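You operate a simulated robot arm through the tools that you are given. There is no shell and no other tool. Be economical: measure what you need, move in short steps, check, and stop when the job is done.

Carry out the task below with a simulated two-armed robot. There is one attempt and no reset: what you move stays moved.

Task
Unstrap the kit carton and open its two outer flaps for a check.
Fine: Let the strap off to 0 by the release pad before the tongue comes out, or it whips; fingers clear of the tongue meanwhile. Tongue into its rest, tape strip onto its plate.

Only the result counts: the job must be done as asked and must still hold three seconds after the hand-in. Knocking over, shifting, dropping, spilling or breaking anything else fails it.

Robot
Two 7-joint arms with two-finger parallel grippers on one trunk, on a base that drives. Base frame: it is fixed to the floor where the robot stands at the start and does not move with it; the origin is under the middle of the robot, x ahead of it, y to its left, z up. Lengths are in m, angles in degrees, forces in N, time in s.
The left shoulder is at the start at [0.05, 0.168, 1.132], the right one opposite. With the tool pointing down near the work surface each hand reaches from about 0.1 to 0.66 m from the robot's upright axis, wherever it stands, measured 20 degrees to its own side. Places, roughly: export flap [0.8, -0.1, 0.9]; light flap [0.7, 0, 0.9]; strip plate top [0.6, -1.1, 0.8]; tongue rest slot [0.6, -0.3, 0.8]. Payload 1.57 kg a hand.
Tool frame (each hand has its own): the origin (TCP) lies between the finger pads and is the grasp point; the fingertips stand 0.03 m ahead of it; z points along the fingers, y is the line along which they close. The gripper opens to 0.08 m. The fingers are 0.017 m wide and 0.012 m thick; the gripper's body (0.04 by 0.082 m) begins 0.08 m behind the TCP.
Orientation is told as [roll, pitch, yaw] about the base's x, y, z axes, in that order, counted from this pose: with the fingers straight down and closing along the base's y, the tool's x points along the base's -x, its y along +y and its z along -z.

Tools
- The arms move only by the tool servo_tool. It takes "left_targets", "right_targets" or both (then of equal length, played together; a hand with none holds still); each is a list of rows, each a list of 7 numbers: the shift along the base's x, y, z in m, then the turn, a rotation vector about the base's x, y, z in degrees, then the finger opening in m, from 0 to 0.08. In form: [[dx, dy, dz, rx, ry, rz, hand], ...]. A call has 1 to 12 rows; each row shifts and turns the commanded pose from where the row before left it. Each row takes 0.2 s and may step no farther than 0.05 m and 8.6 degrees from the row before; otherwise, or with a gripper value out of range, the whole call is refused. Where a pose cannot be reached the arm comes as near as it can. A force on the tool above 40 N (or 10 N above the force at the start of the call, whichever is more), or a blocked arm, ends the call early, and 0.2 s more pass. Each finger travels about 0.045 m/s and halts on what it meets, pressing with about 25 N; the grip force reading is that of the motor and also rises with nothing between the fingers. The clock runs only during rows and for 0.2 s after the last one: add rows that do not move to give the fingers time. It gives the time, the measured TCP pose, the force on the tool (base axes), the opening and the grip force at its end, in the units of the frame above (readings bear some noise), with the torque about the TCP (base axes, N m) and any sound that the robot's microphone picked up, and new pictures: "views" is both (left out), scene, wrist or none (wrist: the cameras of the hands that moved).
- Cameras (640 x 400 px; columns grow to the right, rows downward): "scene" is now at [0.1313, -0.0036, 1.3542]; the picture's right is [-0.03, -1.00, 0.00], its down [-0.46, 0.01, -0.89] and it looks along [0.89, -0.03, -0.46] (base axes); focal length 272 px, centre (320, 200). "left" rides on the left gripper at [0.072, 0.007, -0.122] in its tool frame; the picture's right is [-0.09, 1.00, 0.00], its down [-0.84, -0.08, -0.54] and it looks along [-0.54, -0.05, 0.84] (tool axes); focal length 238 px, centre (320, 200). "right" rides on the right gripper at [0.072, -0.007, -0.122] in its tool frame; the picture's right is [0.09, 1.00, 0.00], its down [-0.84, 0.08, -0.54] and it looks along [-0.54, 0.05, 0.84] (tool axes); focal length 238 px, centre (320, 200). There is no depth. A picture from a camera that has moved, and an enlarged one, comes with that camera's place and axes in the base frame and with its lens.
- raise_lower(by): slides the trunk up (or, below 0, down) by that many m; the arms and the scene camera ride with it, the base frame stays. It gives what a move gives, with no picture.
- drive_base(legs): drives the robot by 1 to 6 legs, each [ahead, left, turn to the left] in m, m and degrees, along the robot's own axes; the way and the turn of a leg run together, so that a leg with both is an arc; at most 1.5 m and 180 degrees a leg. The arms and the cameras ride along, it lands a little off, and it stops where it bumps. It gives what a move gives, and a new picture of the scene camera.
- turn_head(pan, tilt): turns the head with the scene camera to pan (to the left, within 80 degrees either way) and tilt (down, from -29 to 69), counted from straight ahead of the robot. It gives what a move gives, and a new picture of the scene camera.
- enlarge(camera, box): a new picture of the part [left, top, right, bottom] of that camera's present view, enlarged. The clock stands still meanwhile.
- sign_off(): hands the job in; it is judged then, once.

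Go step by step. Nothing tells you exact positions but the pictures and the camera data: compare them with the known pose of the tool, close in by small moves and look again before you grip or let go. The budget is 120 turns and 260 pictures, counting those below and the enlarged ones. Unless the task says otherwise, let go and move clear before handing in, and close with one line.

The tools are called after "Call:" by a JSON object that holds its "op" and its "data". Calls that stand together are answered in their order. servo_tool: Moves the arms, as the interface text tells. Its arguments: {"type":"object","properties":{"left_targets":{"type":"array"},"right_targets":{"type":"array"},"views":{"type":"string","enum":["both","scene","wrist","none"]}},"required":[]} The other tools are called the same way: raise_lower (by) slides the trunk up or down; drive_base (legs) drives the base; turn_head (pan, tilt) turns the head that bears the scene camera; enlarge (camera, box) takes an enlarged picture of a part of a camera's view; sign_off () hands the job in.

At the start:

```text
clock: 0.0
left_tcp_pos: [0.4914, 0.2046, 1.2339]
left_tcp_rot: [0.0, 0.0, 0.1]
left_contact_force: [-0.9, 0.1, 0.6]
left_ft_torque: [0.01, -0.01, 0.0]
left_gripper_width: 0.08
left_finger_force: 0.0
right_tcp_pos: [0.4026, -0.2515, 1.1988]
right_tcp_rot: [0.0, 0.0, 0.0]
right_contact_force: [0.1, 0.6, 0.0]
right_ft_torque: [0.03, -0.03, -0.01]
right_gripper_width: 0.0799
right_finger_force: 0.2
trunk travel left (down, up): [-0.3, 0.143]
robot x, y, heading: [-0.0014, -0.0004, 0.3]
head pan, tilt: [-1.7, 27.2]
```

scene: 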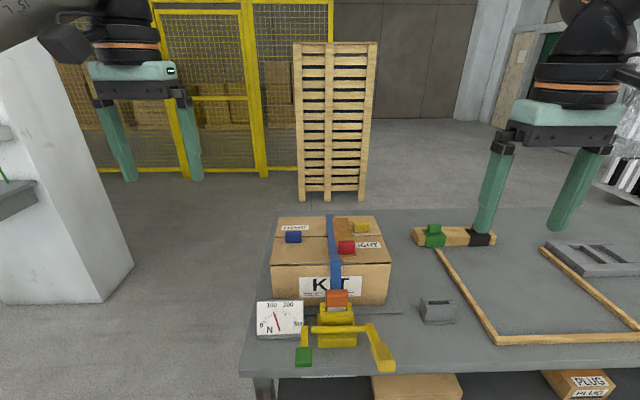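
right: 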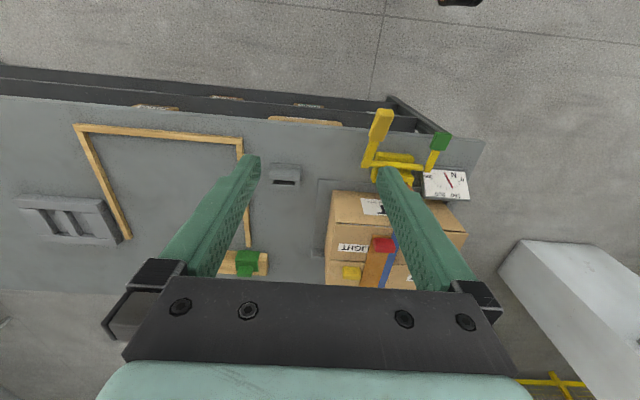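
left: 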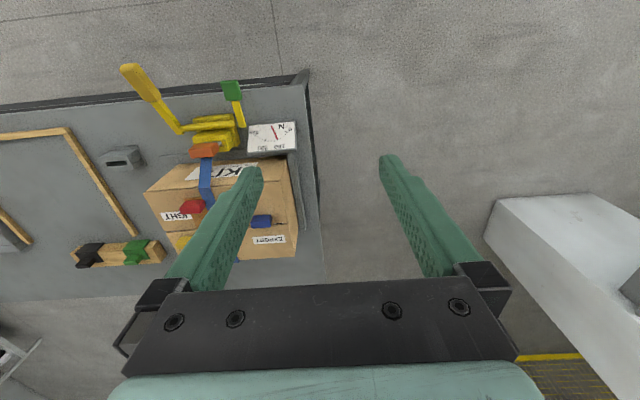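

I see the carton with a blue strap, an orange tongue in a yellow buckle at the front, a dial and a green pad on a lever. I'll enlarge for details first.

Call:
{"op": "enlarge", "data": {"camera": "scene", "box": [240, 200, 410, 380]}}

Call:
{"op": "enlarge", "data": {"camera": "scene", "box": [400, 200, 640, 380]}}

Call:
{"op": "enlarge", "data": {"camera": "left", "box": [60, 50, 320, 270]}}

```text
2.22 times, centred on (325, 290) of scene
camera zoom: at [0.1313, -0.0036, 1.3542], right [-0.03, -1.0, 0.0], down [-0.46, 0.01, -0.89], along [0.89, -0.03, -0.46], focal length 605 px, centre (309, 0)
```

zoom: 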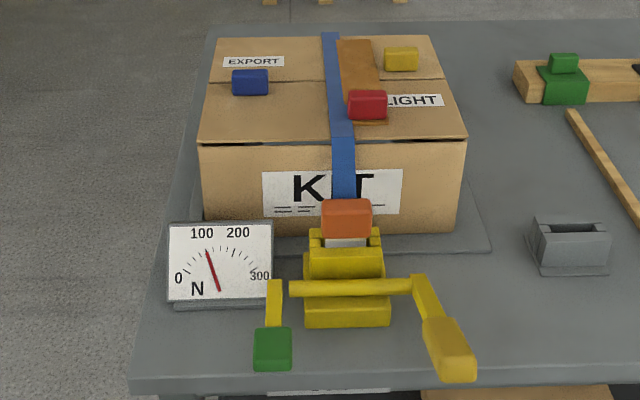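

```text
2.22 times, centred on (520, 290) of scene
camera zoom: at [0.1313, -0.0036, 1.3542], right [-0.03, -1.0, 0.0], down [-0.46, 0.01, -0.89], along [0.89, -0.03, -0.46], focal length 605 px, centre (-124, 0)
```

zoom: 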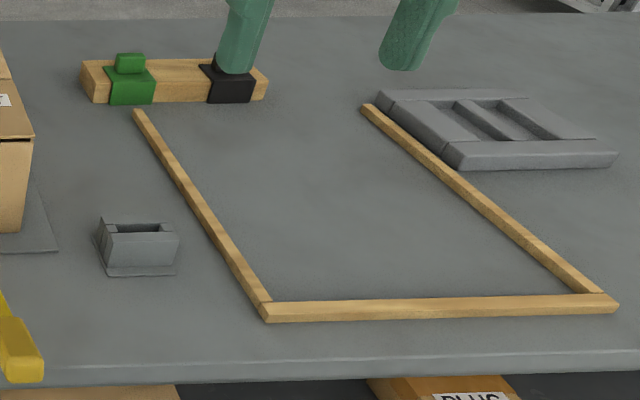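

```text
1.82 times, centred on (190, 160) of left
camera zoom: at [0.4193, 0.2103, 1.3549], right [0.09, 1.0, 0.0], down [0.84, -0.08, 0.54], along [0.54, -0.05, -0.84], focal length 433 px, centre (556, 273)
```

zoom: 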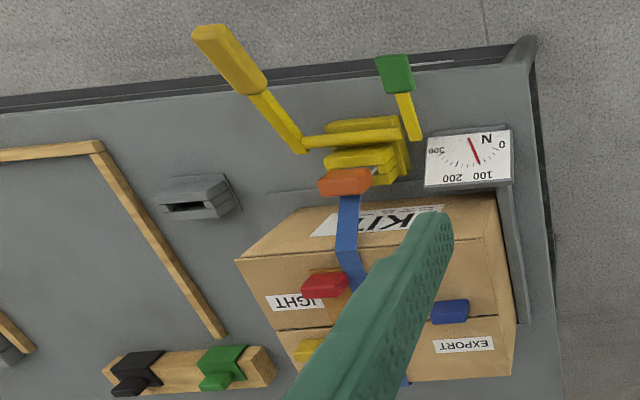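

The carton top is at about z 0.91, with x 0.65–0.87 and y −0.20–0.10. Next I look right for the strip plate and down at the buckle.

Call:
{"op": "turn_head", "data": {"pan": -55, "tilt": 35}}

Call:
{"op": "turn_head", "data": {"pan": 0, "tilt": 50}}

```text
clock: 1.2
left_tcp_pos: [0.4917, 0.2044, 1.2332]
left_tcp_rot: [0.0, 0.1, 0.2]
left_contact_force: [-0.1, 0.6, 0.7]
left_ft_torque: [0.02, 0.02, -0.02]
left_gripper_width: 0.0798
left_finger_force: 0.0
right_tcp_pos: [0.4026, -0.2511, 1.1993]
right_tcp_rot: [-0.1, 0.1, -0.1]
right_contact_force: [0.8, 1.1, 1.0]
right_ft_torque: [-0.01, 0.01, 0.02]
right_gripper_width: 0.0803
right_finger_force: 0.0
trunk travel left (down, up): [-0.3, 0.143]
robot x, y, heading: [-0.0005, 0.0035, 0.3]
head pan, tilt: [-55.0, 35.0]
camera scene: at [0.0905, -0.073, 1.342], right [-0.82, -0.57, 0.0], down [-0.33, 0.47, -0.82], along [0.47, -0.67, -0.57], focal length 272 px, centre (320, 200)
```

scene: 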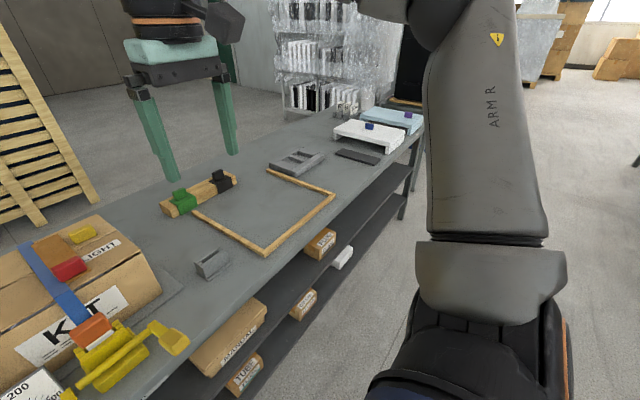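

```text
clock: 2.5
left_tcp_pos: [0.4929, 0.2058, 1.2348]
left_tcp_rot: [-0.2, 0.0, 0.1]
left_contact_force: [0.2, -0.1, -0.2]
left_ft_torque: [0.01, -0.01, -0.01]
left_gripper_width: 0.08
left_finger_force: 0.1
right_tcp_pos: [0.4032, -0.2512, 1.1991]
right_tcp_rot: [0.0, 0.0, -0.1]
right_contact_force: [-0.4, 0.5, -0.2]
right_ft_torque: [0.0, -0.02, -0.03]
right_gripper_width: 0.0802
right_finger_force: 0.1
trunk travel left (down, up): [-0.3, 0.143]
robot x, y, heading: [-0.001, 0.0, -0.1]
head pan, tilt: [0.0, 50.0]
camera scene: at [0.1169, -0.001, 1.3203], right [0.0, -1.0, 0.0], down [-0.77, 0.0, -0.64], along [0.64, 0.0, -0.77], focal length 272 px, centre (320, 200)
```

scene: 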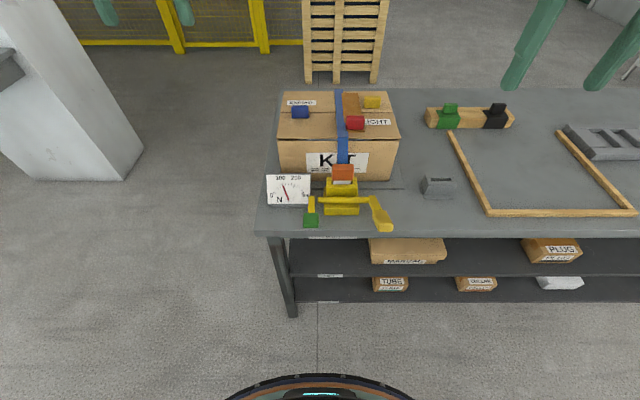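

The strip plate is the dark flat plate near (0.62, −1.14). A closer look at the buckle and carton top comes next.

Call:
{"op": "enlarge", "data": {"camera": "scene", "box": [260, 150, 410, 244]}}

Call:
{"op": "enlarge", "data": {"camera": "scene", "box": [265, 82, 415, 176]}}

```text
4.26 times, centred on (335, 197) of scene
camera zoom: at [0.1169, -0.001, 1.3203], right [0.0, -1.0, 0.0], down [-0.77, 0.0, -0.64], along [0.64, 0.0, -0.77], focal length 1158 px, centre (256, 213)
```

zoom: 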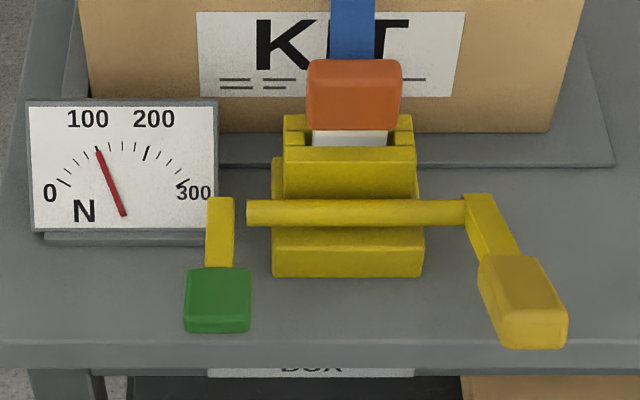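

```text
4.26 times, centred on (340, 129) of scene
camera zoom: at [0.1169, -0.001, 1.3203], right [0.0, -1.0, 0.0], down [-0.77, 0.0, -0.64], along [0.64, 0.0, -0.77], focal length 1158 px, centre (235, 502)
```

zoom: 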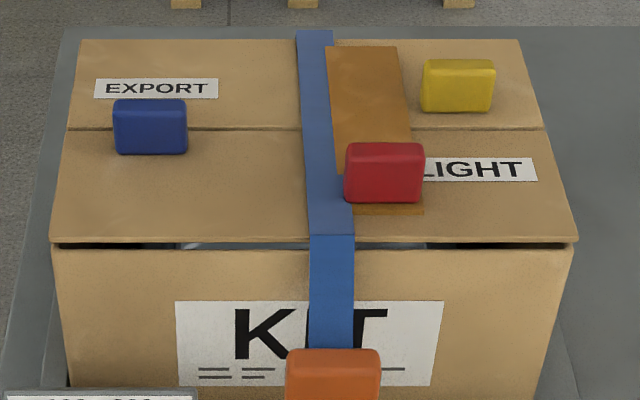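

The release pad (green) is at about (0.483, 0.019, 0.82), so I close the left fingers and bring them above it.

Call:
{"op": "servo_tool", "data": {"left_targets": [[-0.003, -0.046, 0, 0, 0, 0, 0.04], [-0.003, -0.046, 0, 0, 0, 0, 0], [-0.003, -0.047, -0.01, 0, 0, 0, 0], [0, -0.047, -0.01, 0, 0, 0, 0], [0, 0, -0.045, 0, 0, 0, 0], [0, 0, -0.045, 0, 0, 0, 0], [0, 0, -0.045, 0, 0, 0, 0], [0, 0, -0.045, 0, 0, 0, 0], [0, 0, -0.045, 0, 0, 0, 0], [0, 0, -0.045, 0, 0, 0, 0], [0, 0, -0.03, 0, 0, 0, 0], [0, 0, 0, 0, 0, 0, 0]]}}

```text
clock: 5.1
left_tcp_pos: [0.4838, 0.0189, 0.913]
left_tcp_rot: [0.0, -0.1, 0.1]
left_contact_force: [-0.6, -0.1, 0.5]
left_ft_torque: [0.02, 0.01, 0.02]
left_gripper_width: 0.0002
left_finger_force: 21.0
right_tcp_pos: [0.4026, -0.2505, 1.1992]
right_tcp_rot: [0.0, -0.1, -0.1]
right_contact_force: [0.2, -0.9, 0.7]
right_ft_torque: [0.01, 0.01, 0.01]
right_gripper_width: 0.0799
right_finger_force: 0.1
trunk travel left (down, up): [-0.3, 0.143]
robot x, y, heading: [0.0001, -0.0058, 0.1]
head pan, tilt: [0.0, 50.0]
camera scene: at [0.1168, -0.0009, 1.3203], right [0.0, -1.0, 0.0], down [-0.77, 0.0, -0.64], along [0.64, 0.0, -0.77], focal length 272 px, centre (320, 200)
camera left: at [0.4098, 0.0241, 1.0345], right [0.09, 1.0, 0.0], down [0.84, -0.08, 0.54], along [0.54, -0.05, -0.84], focal length 238 px, centre (320, 200)
```

scene: 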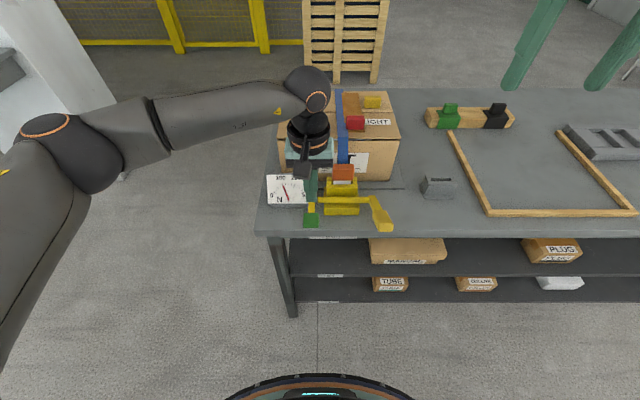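
left: 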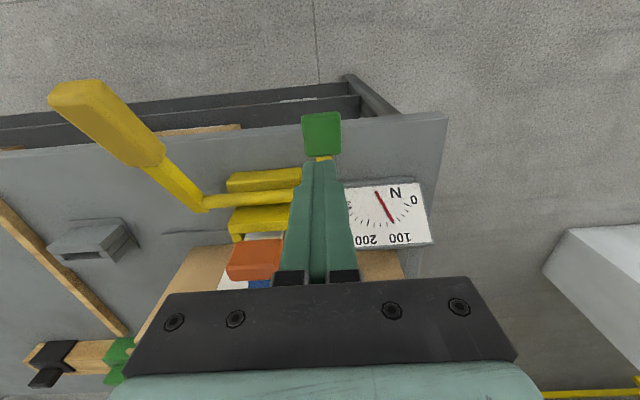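

Pad confirmed at x ≈ 0.476. I lower onto it and press gently.

Call:
{"op": "servo_tool", "data": {"left_targets": [[-0.008, 0.001, -0.03, 0, 0, 0, 0], [0, 0, -0.025, 0, 0, 0, 0], [0, 0, -0.01, 0, 0, 0, 0], [0, 0, -0.006, 0, 0, 0, 0], [0, 0, 0, 0, 0, 0, 0]]}}

```text
clock: 6.3
left_tcp_pos: [0.475, 0.0194, 0.8431]
left_tcp_rot: [0.1, 0.0, 0.1]
left_contact_force: [-0.9, -1.1, 1.6]
left_ft_torque: [-0.06, 0.09, 0.01]
left_gripper_width: 0.0
left_finger_force: 20.7
right_tcp_pos: [0.4022, -0.2512, 1.1993]
right_tcp_rot: [0.0, -0.2, -0.1]
right_contact_force: [0.5, -0.5, -0.2]
right_ft_torque: [0.0, 0.06, 0.02]
right_gripper_width: 0.0797
right_finger_force: 0.0
trunk travel left (down, up): [-0.3, 0.143]
robot x, y, heading: [-0.002, -0.0032, 0.1]
head pan, tilt: [0.0, 50.0]
camera scene: at [0.1166, -0.001, 1.3203], right [0.0, -1.0, 0.0], down [-0.77, 0.0, -0.64], along [0.64, 0.0, -0.77], focal length 272 px, centre (320, 200)
camera left: at [0.4021, 0.0258, 0.9637], right [0.09, 1.0, 0.0], down [0.84, -0.08, 0.54], along [0.54, -0.05, -0.84], focal length 238 px, centre (320, 200)
```

scene: 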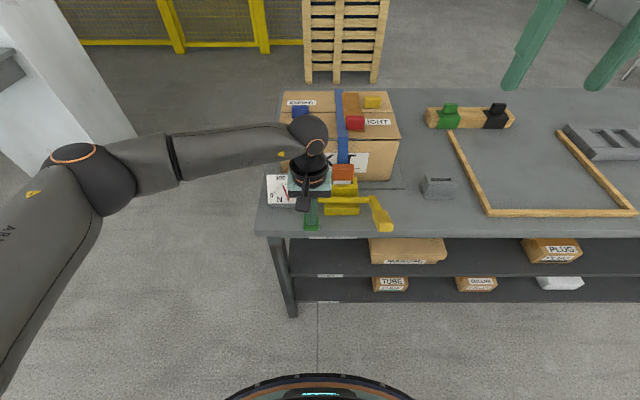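
left: 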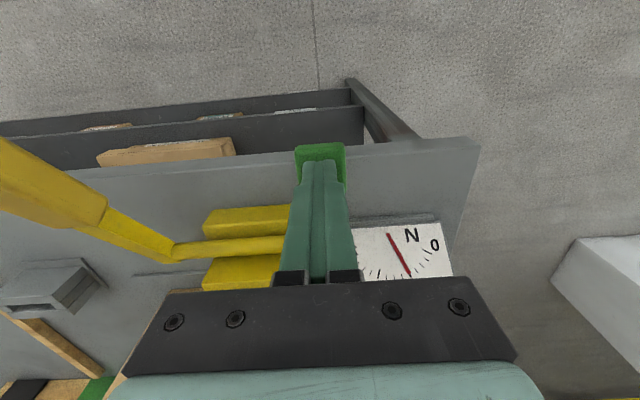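

In contact with the pad. I press further in small steps and watch the dial.

Call:
{"op": "servo_tool", "data": {"left_targets": [[0, 0, -0.003, 0, 0, 0, 0], [0, 0, -0.003, 0, 0, 0, 0], [0, 0, -0.003, 0, 0, 0, 0], [0, 0, 0, 0, 0, 0, 0]], "views": "wrist"}}

```text
clock: 7.3
left_tcp_pos: [0.475, 0.0194, 0.8344]
left_tcp_rot: [0.0, -0.1, 0.1]
left_contact_force: [-1.1, 1.8, 3.9]
left_ft_torque: [0.06, -0.04, 0.02]
left_gripper_width: 0.0
left_finger_force: 21.6
right_tcp_pos: [0.403, -0.2504, 1.1988]
right_tcp_rot: [0.0, -0.2, -0.2]
right_contact_force: [0.3, 0.0, -0.2]
right_ft_torque: [-0.04, -0.02, 0.0]
right_gripper_width: 0.08
right_finger_force: 0.1
trunk travel left (down, up): [-0.3, 0.143]
robot x, y, heading: [-0.0015, -0.0006, 0.1]
head pan, tilt: [0.0, 50.0]
camera left: at [0.402, 0.0256, 0.955], right [0.09, 1.0, 0.0], down [0.84, -0.08, 0.54], along [0.54, -0.05, -0.84], focal length 238 px, centre (320, 200)
```

left: 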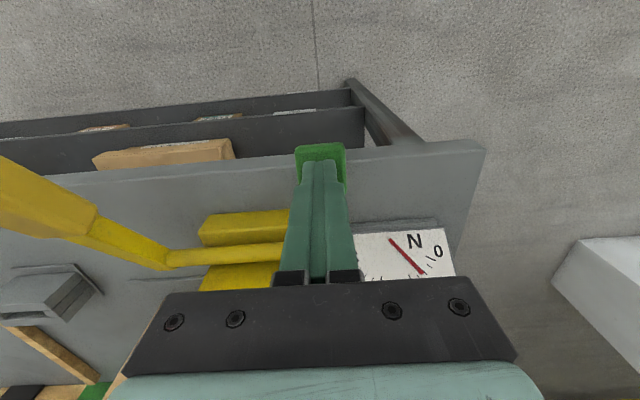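

The needle is moving towards 0. I press slightly deeper and hold.

Call:
{"op": "servo_tool", "data": {"left_targets": [[0, 0, -0.002, 0, 0, 0, 0], [0, 0, 0, 0, 0, 0, 0], [0, 0, 0, 0, 0, 0, 0], [0, 0, 0, 0, 0, 0, 0], [0, 0, 0, 0, 0, 0, 0]], "views": "wrist"}}

```text
clock: 8.5
left_tcp_pos: [0.4742, 0.0193, 0.831]
left_tcp_rot: [0.1, 0.0, 0.1]
left_contact_force: [0.0, 0.5, 3.0]
left_ft_torque: [0.03, -0.02, 0.04]
left_gripper_width: 0.0001
left_finger_force: 21.4
right_tcp_pos: [0.4003, -0.2495, 1.2001]
right_tcp_rot: [-0.1, 0.0, -0.1]
right_contact_force: [0.4, 0.8, -1.3]
right_ft_torque: [0.03, -0.03, -0.01]
right_gripper_width: 0.0798
right_finger_force: 0.1
trunk travel left (down, up): [-0.3, 0.143]
robot x, y, heading: [0.0006, 0.0016, 0.0]
head pan, tilt: [0.0, 50.0]
camera left: at [0.4019, 0.0252, 0.9529], right [0.09, 1.0, 0.0], down [0.84, -0.08, 0.54], along [0.54, -0.05, -0.84], focal length 238 px, centre (320, 200)
```

left: 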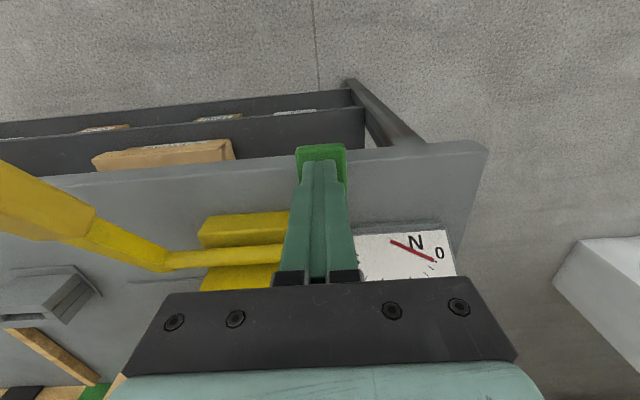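

Nearly at 0; I hold longer.

Call:
{"op": "servo_tool", "data": {"left_targets": [[0, 0, 0, 0, 0, 0, 0], [0, 0, 0, 0, 0, 0, 0], [0, 0, 0, 0, 0, 0, 0], [0, 0, 0, 0, 0, 0, 0], [0, 0, 0, 0, 0, 0, 0], [0, 0, 0, 0, 0, 0, 0], [0, 0, 0, 0, 0, 0, 0], [0, 0, 0, 0, 0, 0, 0]], "views": "wrist"}}

Call:
{"op": "enlarge", "data": {"camera": "left", "box": [340, 210, 480, 290]}}

```text
clock: 10.3
left_tcp_pos: [0.4748, 0.0189, 0.8325]
left_tcp_rot: [0.0, 0.0, 0.1]
left_contact_force: [0.2, 0.1, 3.4]
left_ft_torque: [0.03, -0.04, -0.02]
left_gripper_width: 0.0002
left_finger_force: 21.4
right_tcp_pos: [0.4026, -0.25, 1.1998]
right_tcp_rot: [0.0, -0.2, -0.1]
right_contact_force: [-0.3, 0.3, 1.8]
right_ft_torque: [0.01, -0.03, 0.0]
right_gripper_width: 0.0801
right_finger_force: 0.1
trunk travel left (down, up): [-0.3, 0.143]
robot x, y, heading: [0.0019, -0.0053, -0.1]
head pan, tilt: [0.0, 50.0]
camera left: at [0.4019, 0.0252, 0.953], right [0.09, 1.0, 0.0], down [0.84, -0.08, 0.54], along [0.54, -0.05, -0.84], focal length 238 px, centre (320, 200)
```

left: 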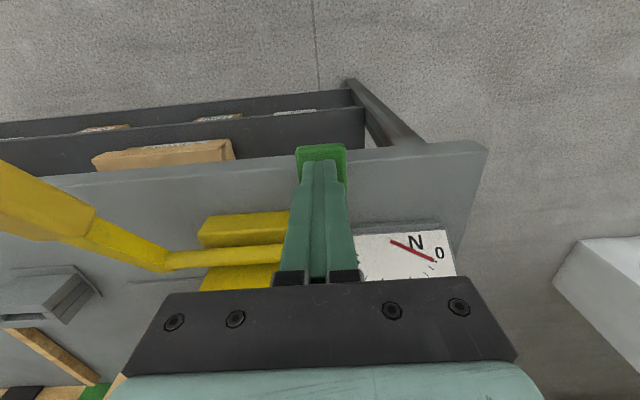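

```text
4.57 times, centred on (410, 250) of left
camera zoom: at [0.4019, 0.0252, 0.953], right [0.09, 1.0, 0.0], down [0.84, -0.08, 0.54], along [0.54, -0.05, -0.84], focal length 1090 px, centre (-91, -29)
```

zoom: 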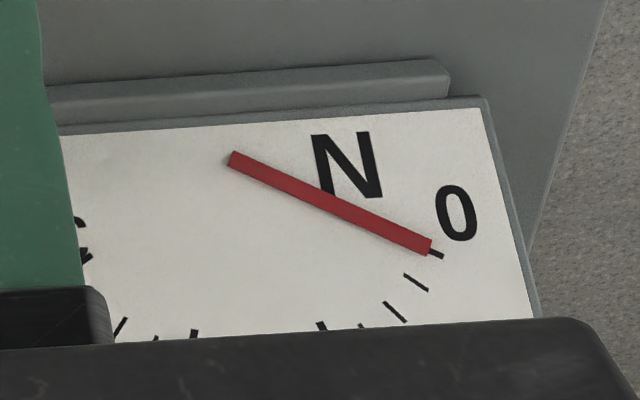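

The dial reads 0. I lift off the pad, clear the left arm, and check that it stays at 0.

Call:
{"op": "servo_tool", "data": {"left_targets": [[0, 0, 0.02, 0, 0, 0, 0], [0, 0, 0.045, 0, 0, 0, 0], [0, 0, 0.045, 0, 0, 0, 0], [0, 0, 0.045, 0, 0, 0, 0], [0, 0.04, 0.045, 0, 0, 0, 0.03], [0, 0.05, 0, 0, 0, 0, 0.06], [0, 0.05, 0, 0, 0, 0, 0.08], [0, 0.05, 0, 0, 0, 0, 0.08]], "views": "scene"}}

Call:
{"op": "enlarge", "data": {"camera": "scene", "box": [260, 150, 410, 244]}}

```text
refused: row 5 steps farther than a row can; nothing moved
```

```text
4.26 times, centred on (335, 197) of scene
camera zoom: at [0.1166, -0.0009, 1.3203], right [0.0, -1.0, 0.0], down [-0.77, 0.0, -0.64], along [0.64, 0.0, -0.77], focal length 1158 px, centre (256, 213)
```

zoom: 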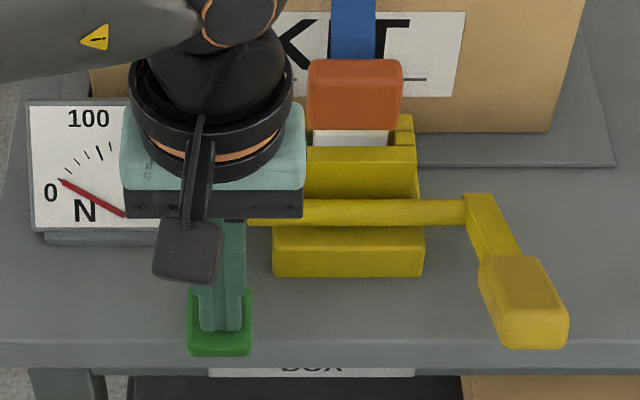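

A row was too long and nothing moved; I retry the retreat with shorter rows.

Call:
{"op": "servo_tool", "data": {"left_targets": [[0, 0, 0.02, 0, 0, 0, 0], [0, 0, 0.045, 0, 0, 0, 0], [0, 0, 0.045, 0, 0, 0, 0], [0, 0, 0.045, 0, 0, 0, 0], [0, 0.02, 0.04, 0, 0, 0, 0.03], [0, 0.045, 0, 0, 0, 0, 0.06], [0, 0.045, 0, 0, 0, 0, 0.08], [0, 0.045, 0, 0, 0, 0, 0.08], [0, 0.045, 0, 0, 0, 0, 0.08]], "views": "scene"}}

Call:
{"op": "enlarge", "data": {"camera": "scene", "box": [260, 150, 410, 244]}}

```text
clock: 12.3
left_tcp_pos: [0.475, 0.2204, 1.0276]
left_tcp_rot: [0.0, 0.0, 0.1]
left_contact_force: [0.4, -0.3, 0.7]
left_ft_torque: [-0.01, -0.03, 0.01]
left_gripper_width: 0.0799
left_finger_force: 0.0
right_tcp_pos: [0.4029, -0.2499, 1.2002]
right_tcp_rot: [0.0, 0.0, -0.1]
right_contact_force: [0.1, -0.4, -0.1]
right_ft_torque: [-0.03, 0.02, 0.0]
right_gripper_width: 0.0801
right_finger_force: 0.1
trunk travel left (down, up): [-0.3, 0.143]
robot x, y, heading: [0.0004, -0.0011, -0.1]
head pan, tilt: [0.0, 50.0]
camera scene: at [0.1168, -0.0003, 1.3203], right [0.0, -1.0, 0.0], down [-0.77, 0.0, -0.64], along [0.64, 0.0, -0.77], focal length 272 px, centre (320, 200)
```

scene: 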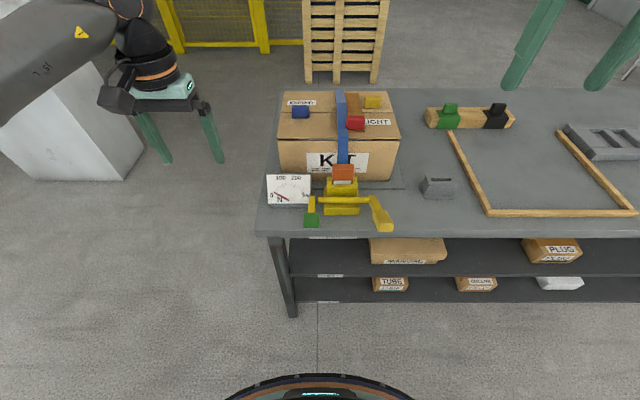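

```text
4.26 times, centred on (335, 197) of scene
camera zoom: at [0.1168, -0.0003, 1.3203], right [0.0, -1.0, 0.0], down [-0.77, 0.0, -0.64], along [0.64, 0.0, -0.77], focal length 1158 px, centre (256, 213)
```

zoom: 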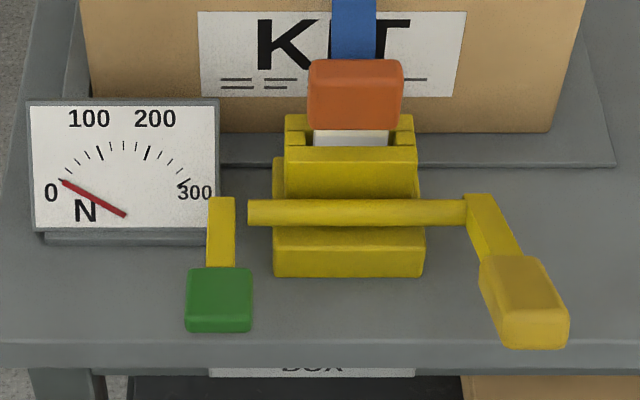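

Tension holds at 0 and the strap is slack. The tongue block is at about (0.584, −0.058, 0.866) and the rest slot near (0.63, −0.34). I drive a little ahead and right so the right hand reaches both.

Call:
{"op": "drive_base", "data": {"legs": [[0, -0.15, 0], [0.11, 0, 0]]}}

```text
clock: 14.4
left_tcp_pos: [0.5852, 0.0684, 1.0271]
left_tcp_rot: [0.0, 0.0, 0.0]
left_contact_force: [0.4, -0.4, -1.4]
left_ft_torque: [-0.01, 0.04, 0.01]
left_gripper_width: 0.0802
left_finger_force: 0.0
right_tcp_pos: [0.512, -0.4017, 1.1995]
right_tcp_rot: [0.0, 0.0, -0.1]
right_contact_force: [0.6, -0.8, -0.4]
right_ft_torque: [-0.01, 0.0, 0.03]
right_gripper_width: 0.0799
right_finger_force: 0.0
trunk travel left (down, up): [-0.3, 0.143]
robot x, y, heading: [0.1063, -0.1507, -0.1]
head pan, tilt: [0.0, 50.0]
camera scene: at [0.2265, -0.152, 1.3201], right [0.0, -1.0, 0.0], down [-0.77, 0.0, -0.64], along [0.64, 0.0, -0.77], focal length 272 px, centre (320, 200)
```

scene: 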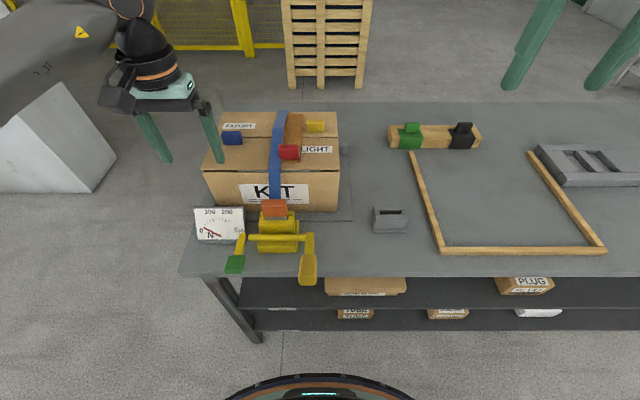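

Now clear the left hand and bring the right one over the tongue.

Call:
{"op": "servo_tool", "data": {"left_targets": [[-0.025, 0.035, 0.02, 0, 0, 0, 0.08], [-0.025, 0.035, 0.02, 0, 0, 0, 0.08], [-0.025, 0.035, 0.02, 0, 0, 0, 0.08], [-0.025, 0.035, 0.02, 0, 0, 0, 0.08], [-0.025, 0.035, 0.02, 0, 0, 0, 0.08], [0, 0, 0, 0, 0, 0, 0.08], [0, 0, 0, 0, 0, 0, 0.08], [0, 0, 0, 0, 0, 0, 0.08], [0, 0, 0, 0, 0, 0, 0.08], [0, 0, 0, 0, 0, 0, 0.08]], "right_targets": [[0.008, 0.038, -0.024, 0, 0, 0, 0.08], [0.008, 0.038, -0.024, 0, 0, 0, 0.08], [0.008, 0.038, -0.024, 0, 0, 0, 0.08], [0.008, 0.038, -0.024, 0, 0, 0, 0.08], [0.008, 0.038, -0.024, 0, 0, 0, 0.08], [0.008, 0.038, -0.024, 0, 0, 0, 0.08], [0.008, 0.038, -0.024, 0, 0, 0, 0.08], [0.008, 0.038, -0.024, 0, 0, 0, 0.08], [0.008, 0.04, -0.024, 0, 0, 0, 0.08], [0, 0, 0, 0, 0, 0, 0.08]]}}

Call:
{"op": "enlarge", "data": {"camera": "right", "box": [200, 80, 440, 300]}}

Call:
{"op": "enlarge", "data": {"camera": "scene", "box": [190, 180, 350, 280]}}

```text
clock: 16.6
left_tcp_pos: [0.4603, 0.2431, 1.1261]
left_tcp_rot: [-0.1, 0.0, 0.0]
left_contact_force: [-0.7, 0.2, -0.1]
left_ft_torque: [0.01, 0.02, -0.02]
left_gripper_width: 0.0798
left_finger_force: 0.0
right_tcp_pos: [0.5324, -0.3015, 1.1319]
right_tcp_rot: [0.1, 0.0, -0.1]
right_contact_force: [0.6, 0.1, -0.3]
right_ft_torque: [-0.05, 0.0, 0.03]
right_gripper_width: 0.0799
right_finger_force: 0.0
right hand out of reach, approached as far as the arm can: row 3, 4, 5, 6, 7, 8, 9
trunk travel left (down, up): [-0.3, 0.143]
robot x, y, heading: [0.1079, -0.1525, -0.3]
head pan, tilt: [0.0, 50.0]
camera scene: at [0.2256, -0.152, 1.3202], right [0.0, -1.0, 0.0], down [-0.77, 0.0, -0.64], along [0.64, 0.0, -0.77], focal length 272 px, centre (320, 200)
camera right: at [0.4591, -0.3068, 1.2539], right [-0.09, 1.0, 0.0], down [0.84, 0.07, 0.54], along [0.54, 0.05, -0.84], focal length 238 px, centre (320, 200)
camera left: at [0.3879, 0.2489, 1.2476], right [0.09, 1.0, 0.0], down [0.84, -0.08, 0.54], along [0.54, -0.05, -0.84], focal length 238 px, centre (320, 200)
```

scene: 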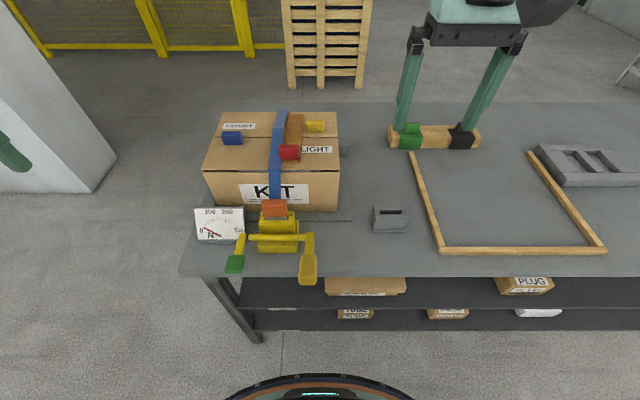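
right: 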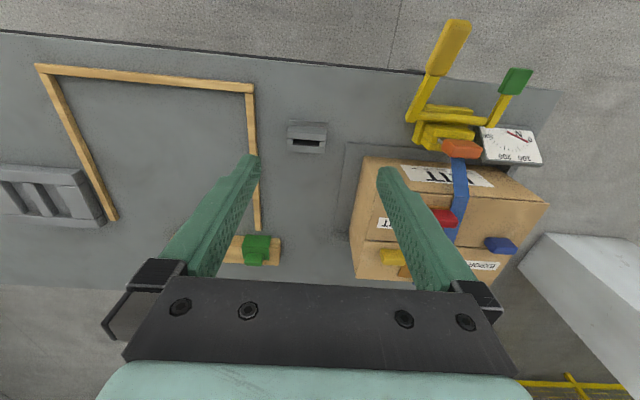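
left: 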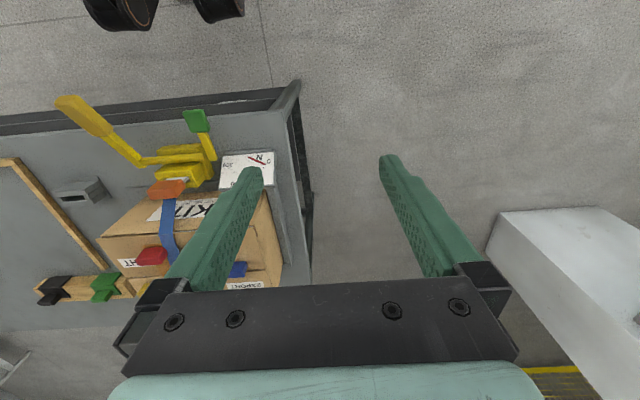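

```text
1.82 times, centred on (320, 190) of right
camera zoom: at [0.4591, -0.3068, 1.2539], right [-0.09, 1.0, 0.0], down [0.84, 0.07, 0.54], along [0.54, 0.05, -0.84], focal length 433 px, centre (320, 218)
```

zoom: 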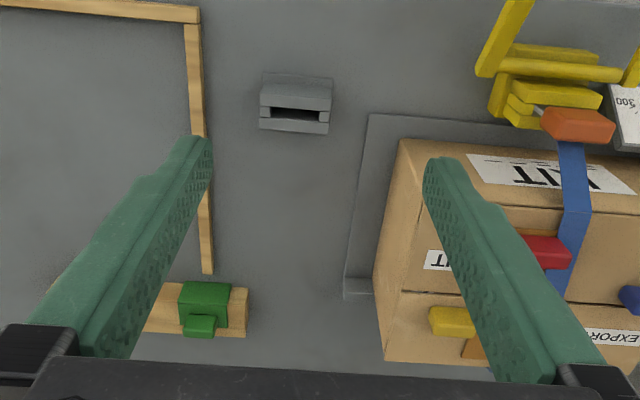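

```text
4.00 times, centred on (270, 230) of scene
camera zoom: at [0.2256, -0.152, 1.3202], right [0.0, -1.0, 0.0], down [-0.77, 0.0, -0.64], along [0.64, 0.0, -0.77], focal length 1089 px, centre (520, 80)
```

zoom: 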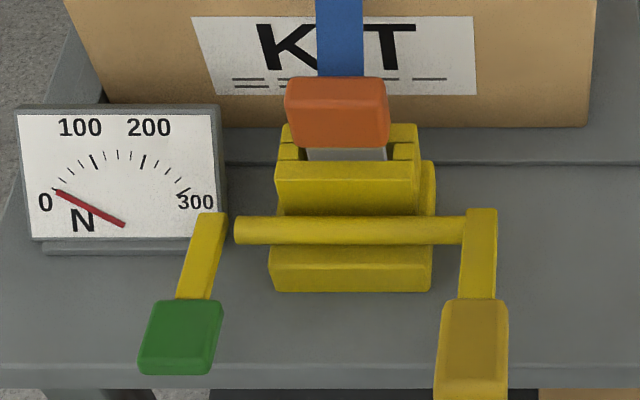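

The right arm can't cross that far left, so the left hand will handle the tongue: I shift the base to y ≈ −0.35. That puts both tongue and rest slot on the left hand's side.

Call:
{"op": "servo_tool", "data": {"right_targets": [[-0.01, -0.035, 0.02, 0, 0, 0, 0.08], [-0.01, -0.035, 0.02, 0, 0, 0, 0.08], [-0.01, -0.035, 0.02, 0, 0, 0, 0.08], [0, -0.035, 0.02, 0, 0, 0, 0.08], [0, 0, 0, 0, 0, 0, 0.08]], "views": "none"}}

Call:
{"op": "drive_base", "data": {"legs": [[0, -0.2, 0]]}}

```text
clock: 17.8
left_tcp_pos: [0.4602, 0.2418, 1.1259]
left_tcp_rot: [0.0, 0.0, 0.1]
left_contact_force: [-0.1, -0.3, -0.2]
left_ft_torque: [-0.01, 0.0, 0.05]
left_gripper_width: 0.0801
left_finger_force: 0.0
right_tcp_pos: [0.5012, -0.4392, 1.2129]
right_tcp_rot: [0.0, 0.0, -0.1]
right_contact_force: [-0.8, -0.5, -0.3]
right_ft_torque: [-0.02, -0.03, -0.01]
right_gripper_width: 0.0801
right_finger_force: 0.0
trunk travel left (down, up): [-0.3, 0.143]
robot x, y, heading: [0.1079, -0.1527, -0.2]
head pan, tilt: [0.0, 50.0]
```

```text
clock: 19.4
left_tcp_pos: [0.4601, 0.0423, 1.1275]
left_tcp_rot: [0.0, 0.0, -0.1]
left_contact_force: [0.7, -0.5, -0.3]
left_ft_torque: [0.02, 0.0, -0.01]
left_gripper_width: 0.0803
left_finger_force: 0.0
right_tcp_pos: [0.5022, -0.6392, 1.2109]
right_tcp_rot: [0.0, -0.1, -0.2]
right_contact_force: [-0.8, -0.2, 0.2]
right_ft_torque: [0.01, 0.01, -0.04]
right_gripper_width: 0.0801
right_finger_force: 0.1
trunk travel left (down, up): [-0.3, 0.143]
robot x, y, heading: [0.1107, -0.3527, -0.3]
head pan, tilt: [0.0, 50.0]
camera scene: at [0.2253, -0.352, 1.3202], right [0.0, -1.0, 0.0], down [-0.77, 0.0, -0.64], along [0.64, 0.0, -0.77], focal length 272 px, centre (320, 200)
```

scene: 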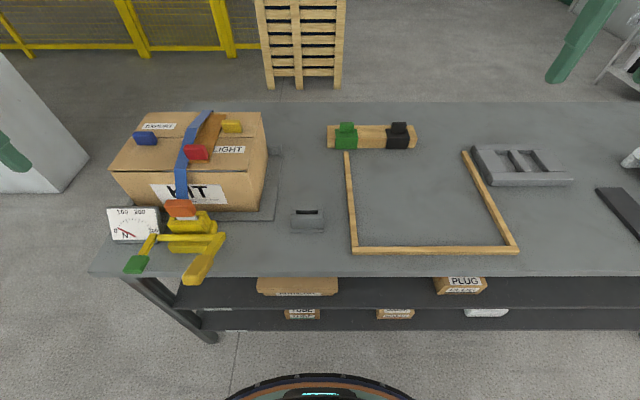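

Bring the left hand above the tongue.

Call:
{"op": "servo_tool", "data": {"left_targets": [[0.021, -0.017, -0.024, 0, 0, 0, 0.08], [0.021, -0.017, -0.024, 0, 0, 0, 0.08], [0.021, -0.017, -0.024, 0, 0, 0, 0.08], [0.021, -0.017, -0.024, 0, 0, 0, 0.08], [0.021, -0.017, -0.024, 0, 0, 0, 0.08], [0.021, -0.017, -0.024, 0, 0, 0, 0.08], [0, 0, 0, 0, 0, 0, 0.08]]}}

Call:
{"op": "enlarge", "data": {"camera": "scene", "box": [100, 160, 260, 260]}}

```text
clock: 21.0
left_tcp_pos: [0.588, -0.0589, 0.9843]
left_tcp_rot: [-0.1, -0.1, 0.0]
left_contact_force: [0.0, -0.2, 0.5]
left_ft_torque: [-0.01, 0.02, -0.02]
left_gripper_width: 0.08
left_finger_force: 0.1
right_tcp_pos: [0.4999, -0.638, 1.2123]
right_tcp_rot: [0.0, -0.1, -0.2]
right_contact_force: [0.5, 0.1, 0.2]
right_ft_torque: [0.0, 0.06, 0.01]
right_gripper_width: 0.0802
right_finger_force: 0.0
trunk travel left (down, up): [-0.3, 0.143]
robot x, y, heading: [0.1091, -0.3479, -0.0]
head pan, tilt: [0.0, 50.0]
camera scene: at [0.2251, -0.3511, 1.3203], right [0.0, -1.0, 0.0], down [-0.77, 0.0, -0.64], along [0.64, 0.0, -0.77], focal length 272 px, centre (320, 200)
camera left: at [0.5145, -0.0531, 1.1035], right [0.09, 1.0, 0.0], down [0.84, -0.08, 0.54], along [0.54, -0.05, -0.84], focal length 238 px, centre (320, 200)
```

scene: 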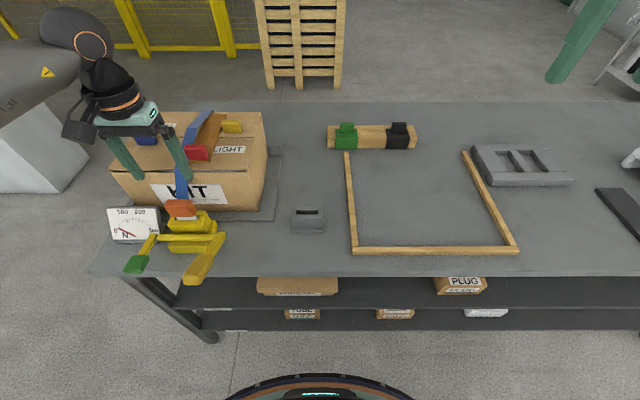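
left: 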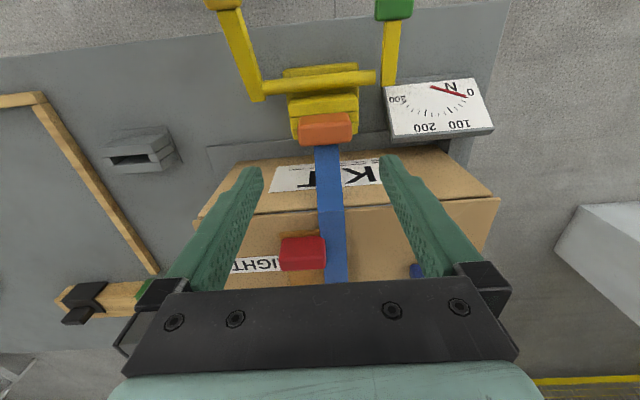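

```text
4.00 times, centred on (180, 210) of scene
camera zoom: at [0.2251, -0.3511, 1.3203], right [0.0, -1.0, 0.0], down [-0.77, 0.0, -0.64], along [0.64, 0.0, -0.77], focal length 1089 px, centre (880, 160)
```

zoom: 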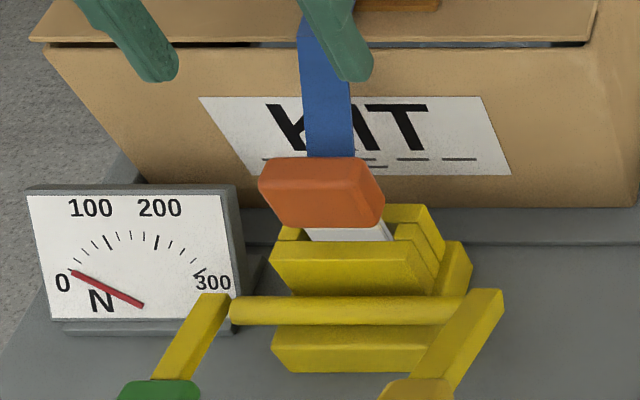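

Tongue block top is at about (0.576, −0.058, 0.885). I descend partway and recheck.

Call:
{"op": "servo_tool", "data": {"left_targets": [[-0.012, 0.001, -0.02, 0, 0, 0, 0.08], [0, 0, -0.035, 0, 0, 0, 0.08], [0, 0, 0, 0, 0, 0, 0.08]]}}

Call:
{"op": "enlarge", "data": {"camera": "scene", "box": [100, 150, 260, 250]}}

Call:
{"op": "enlarge", "data": {"camera": "left", "box": [220, 50, 420, 175]}}

```text
clock: 21.8
left_tcp_pos: [0.5755, -0.0568, 0.9292]
left_tcp_rot: [0.0, -0.1, 0.1]
left_contact_force: [-0.5, 0.0, -1.5]
left_ft_torque: [0.0, 0.01, 0.04]
left_gripper_width: 0.0801
left_finger_force: 0.1
right_tcp_pos: [0.5011, -0.6383, 1.2121]
right_tcp_rot: [-0.1, -0.2, -0.2]
right_contact_force: [0.1, -0.2, -0.5]
right_ft_torque: [0.0, 0.01, 0.0]
right_gripper_width: 0.0801
right_finger_force: 0.1
trunk travel left (down, up): [-0.3, 0.143]
robot x, y, heading: [0.1095, -0.3523, -0.3]
head pan, tilt: [0.0, 50.0]
camera scene: at [0.2252, -0.3513, 1.3203], right [0.0, -1.0, 0.0], down [-0.77, 0.0, -0.64], along [0.64, 0.0, -0.77], focal length 272 px, centre (320, 200)
camera left: at [0.5029, -0.0514, 1.049], right [0.09, 1.0, 0.0], down [0.84, -0.08, 0.54], along [0.54, -0.05, -0.84], focal length 238 px, centre (320, 200)
```

scene: 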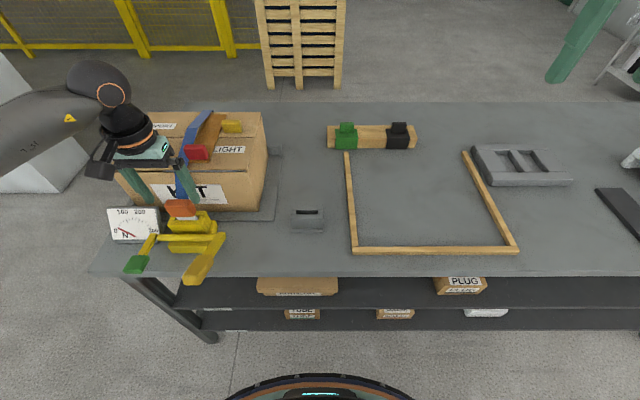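
left: 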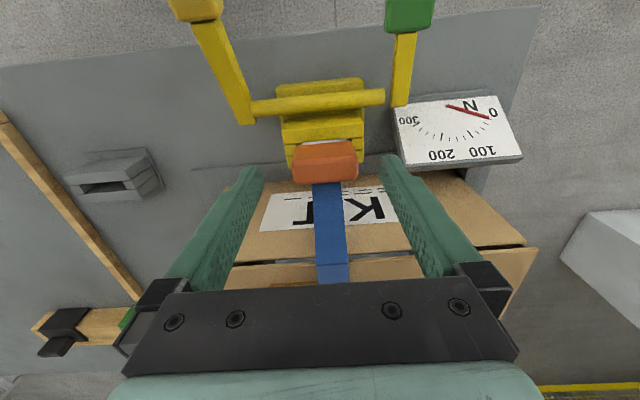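

```text
4.00 times, centred on (180, 200) of scene
camera zoom: at [0.2252, -0.3513, 1.3203], right [0.0, -1.0, 0.0], down [-0.77, 0.0, -0.64], along [0.64, 0.0, -0.77], focal length 1089 px, centre (880, 200)
```

zoom: 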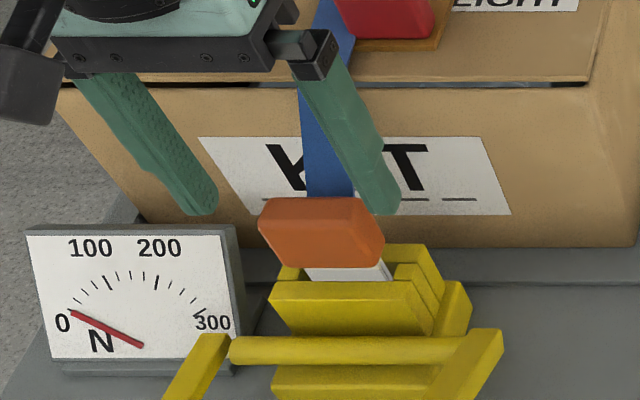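

```text
3.20 times, centred on (320, 112) of left
camera zoom: at [0.5029, -0.0514, 1.049], right [0.09, 1.0, 0.0], down [0.84, -0.08, 0.54], along [0.54, -0.05, -0.84], focal length 763 px, centre (320, 480)
```

zoom: 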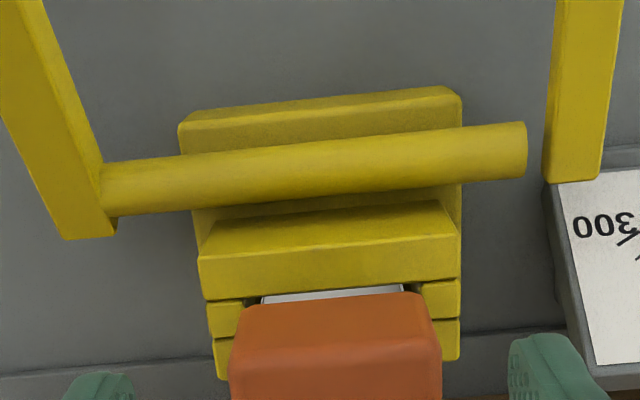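

Block spans x ≈ 0.572–0.597, y ≈ −0.055±0.026, and the buckle top is at about 0.84. I lower to TCP z 0.888 and grip.

Call:
{"op": "servo_tool", "data": {"left_targets": [[0.009, 0.001, -0.015, 0, 0, 0, 0.08], [0, 0, -0.015, 0, 0, 0, 0.08], [0, 0, -0.011, 0, 0, 0, 0.08], [0, 0, 0, 0, 0, 0, 0.08]]}}

Call:
{"op": "enlarge", "data": {"camera": "scene", "box": [100, 150, 260, 250]}}

```text
clock: 22.8
left_tcp_pos: [0.5835, -0.058, 0.8865]
left_tcp_rot: [0.0, 0.0, 0.0]
left_contact_force: [0.5, -0.2, -0.2]
left_ft_torque: [0.0, -0.01, 0.0]
left_gripper_width: 0.0803
left_finger_force: 0.1
right_tcp_pos: [0.5013, -0.639, 1.2123]
right_tcp_rot: [0.1, 0.0, -0.2]
right_contact_force: [-0.3, 0.3, -1.1]
right_ft_torque: [-0.01, 0.03, -0.04]
right_gripper_width: 0.0798
right_finger_force: 0.1
trunk travel left (down, up): [-0.3, 0.143]
robot x, y, heading: [0.1062, -0.3532, -0.4]
head pan, tilt: [0.0, 50.0]
camera scene: at [0.2253, -0.3512, 1.3202], right [0.0, -1.0, 0.0], down [-0.77, 0.0, -0.64], along [0.64, 0.0, -0.77], focal length 272 px, centre (320, 200)
camera left: at [0.5114, -0.0505, 1.0078], right [0.09, 1.0, 0.0], down [0.84, -0.08, 0.54], along [0.54, -0.05, -0.84], focal length 238 px, centre (320, 200)
```

scene: 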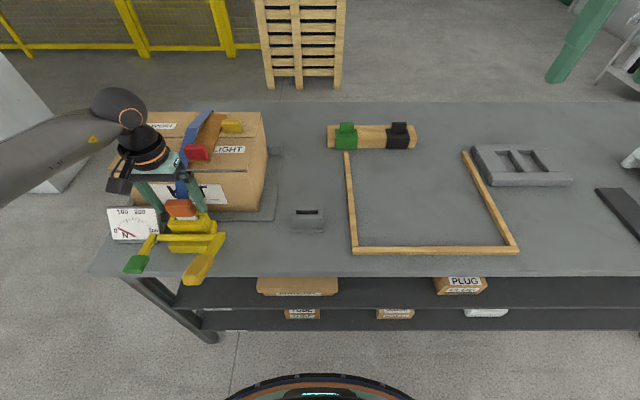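
left: 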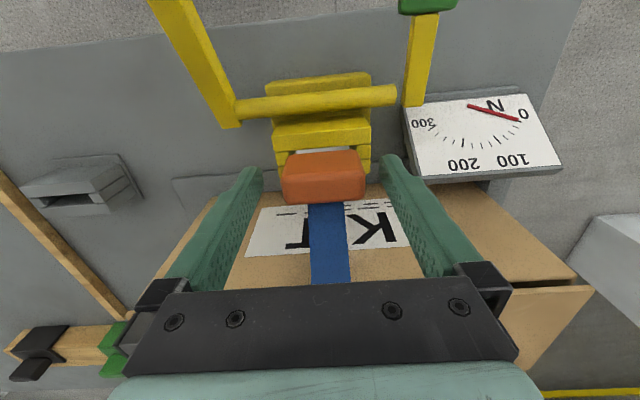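

```text
4.00 times, centred on (180, 200) of scene
camera zoom: at [0.2253, -0.3512, 1.3202], right [0.0, -1.0, 0.0], down [-0.77, 0.0, -0.64], along [0.64, 0.0, -0.77], focal length 1089 px, centre (880, 200)
```

zoom: 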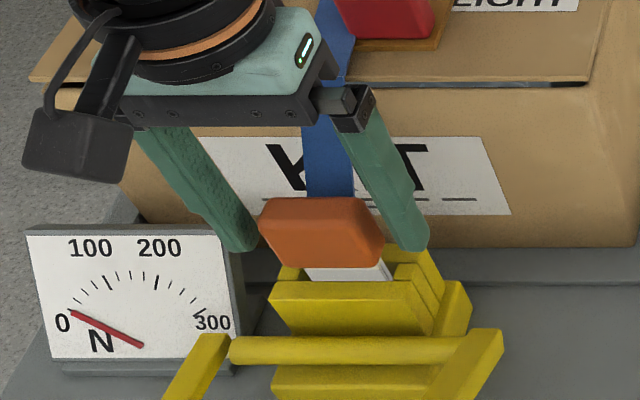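

Alignment looks good: the fingers straddle the block. I close.

Call:
{"op": "servo_tool", "data": {"left_targets": [[-0.002, 0.003, -0.001, 0, 0, 0, 0.06], [0, 0, 0, 0, 0, 0, 0.045], [0, 0, 0, 0, 0, 0, 0.04], [0, 0, 0, 0, 0, 0, 0.04], [0, 0, 0, 0, 0, 0, 0.04]]}}

```text
clock: 24.0
left_tcp_pos: [0.5817, -0.0542, 0.8856]
left_tcp_rot: [0.0, 0.0, 0.0]
left_contact_force: [-0.4, 0.2, 0.0]
left_ft_torque: [-0.01, 0.03, -0.01]
left_gripper_width: 0.051
left_finger_force: 24.6
right_tcp_pos: [0.5016, -0.6375, 1.2125]
right_tcp_rot: [0.0, 0.0, -0.2]
right_contact_force: [-0.2, 0.1, 0.5]
right_ft_torque: [-0.01, -0.02, -0.03]
right_gripper_width: 0.0799
right_finger_force: 0.1
trunk travel left (down, up): [-0.3, 0.143]
robot x, y, heading: [0.1107, -0.3501, -0.0]
head pan, tilt: [0.0, 50.0]
camera scene: at [0.2254, -0.3512, 1.3202], right [0.0, -1.0, 0.0], down [-0.77, 0.0, -0.64], along [0.64, 0.0, -0.77], focal length 272 px, centre (320, 200)
camera left: at [0.5094, -0.0475, 1.0068], right [0.09, 1.0, 0.0], down [0.84, -0.08, 0.54], along [0.54, -0.05, -0.84], focal length 238 px, centre (320, 200)
```

scene: 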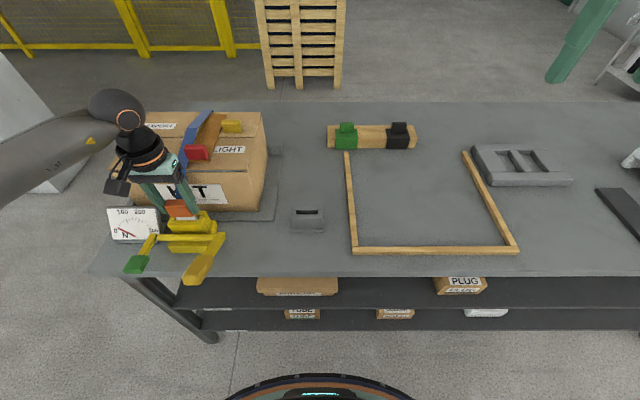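
left: 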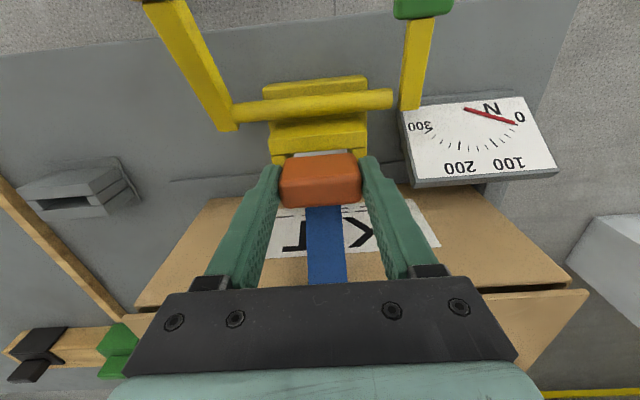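

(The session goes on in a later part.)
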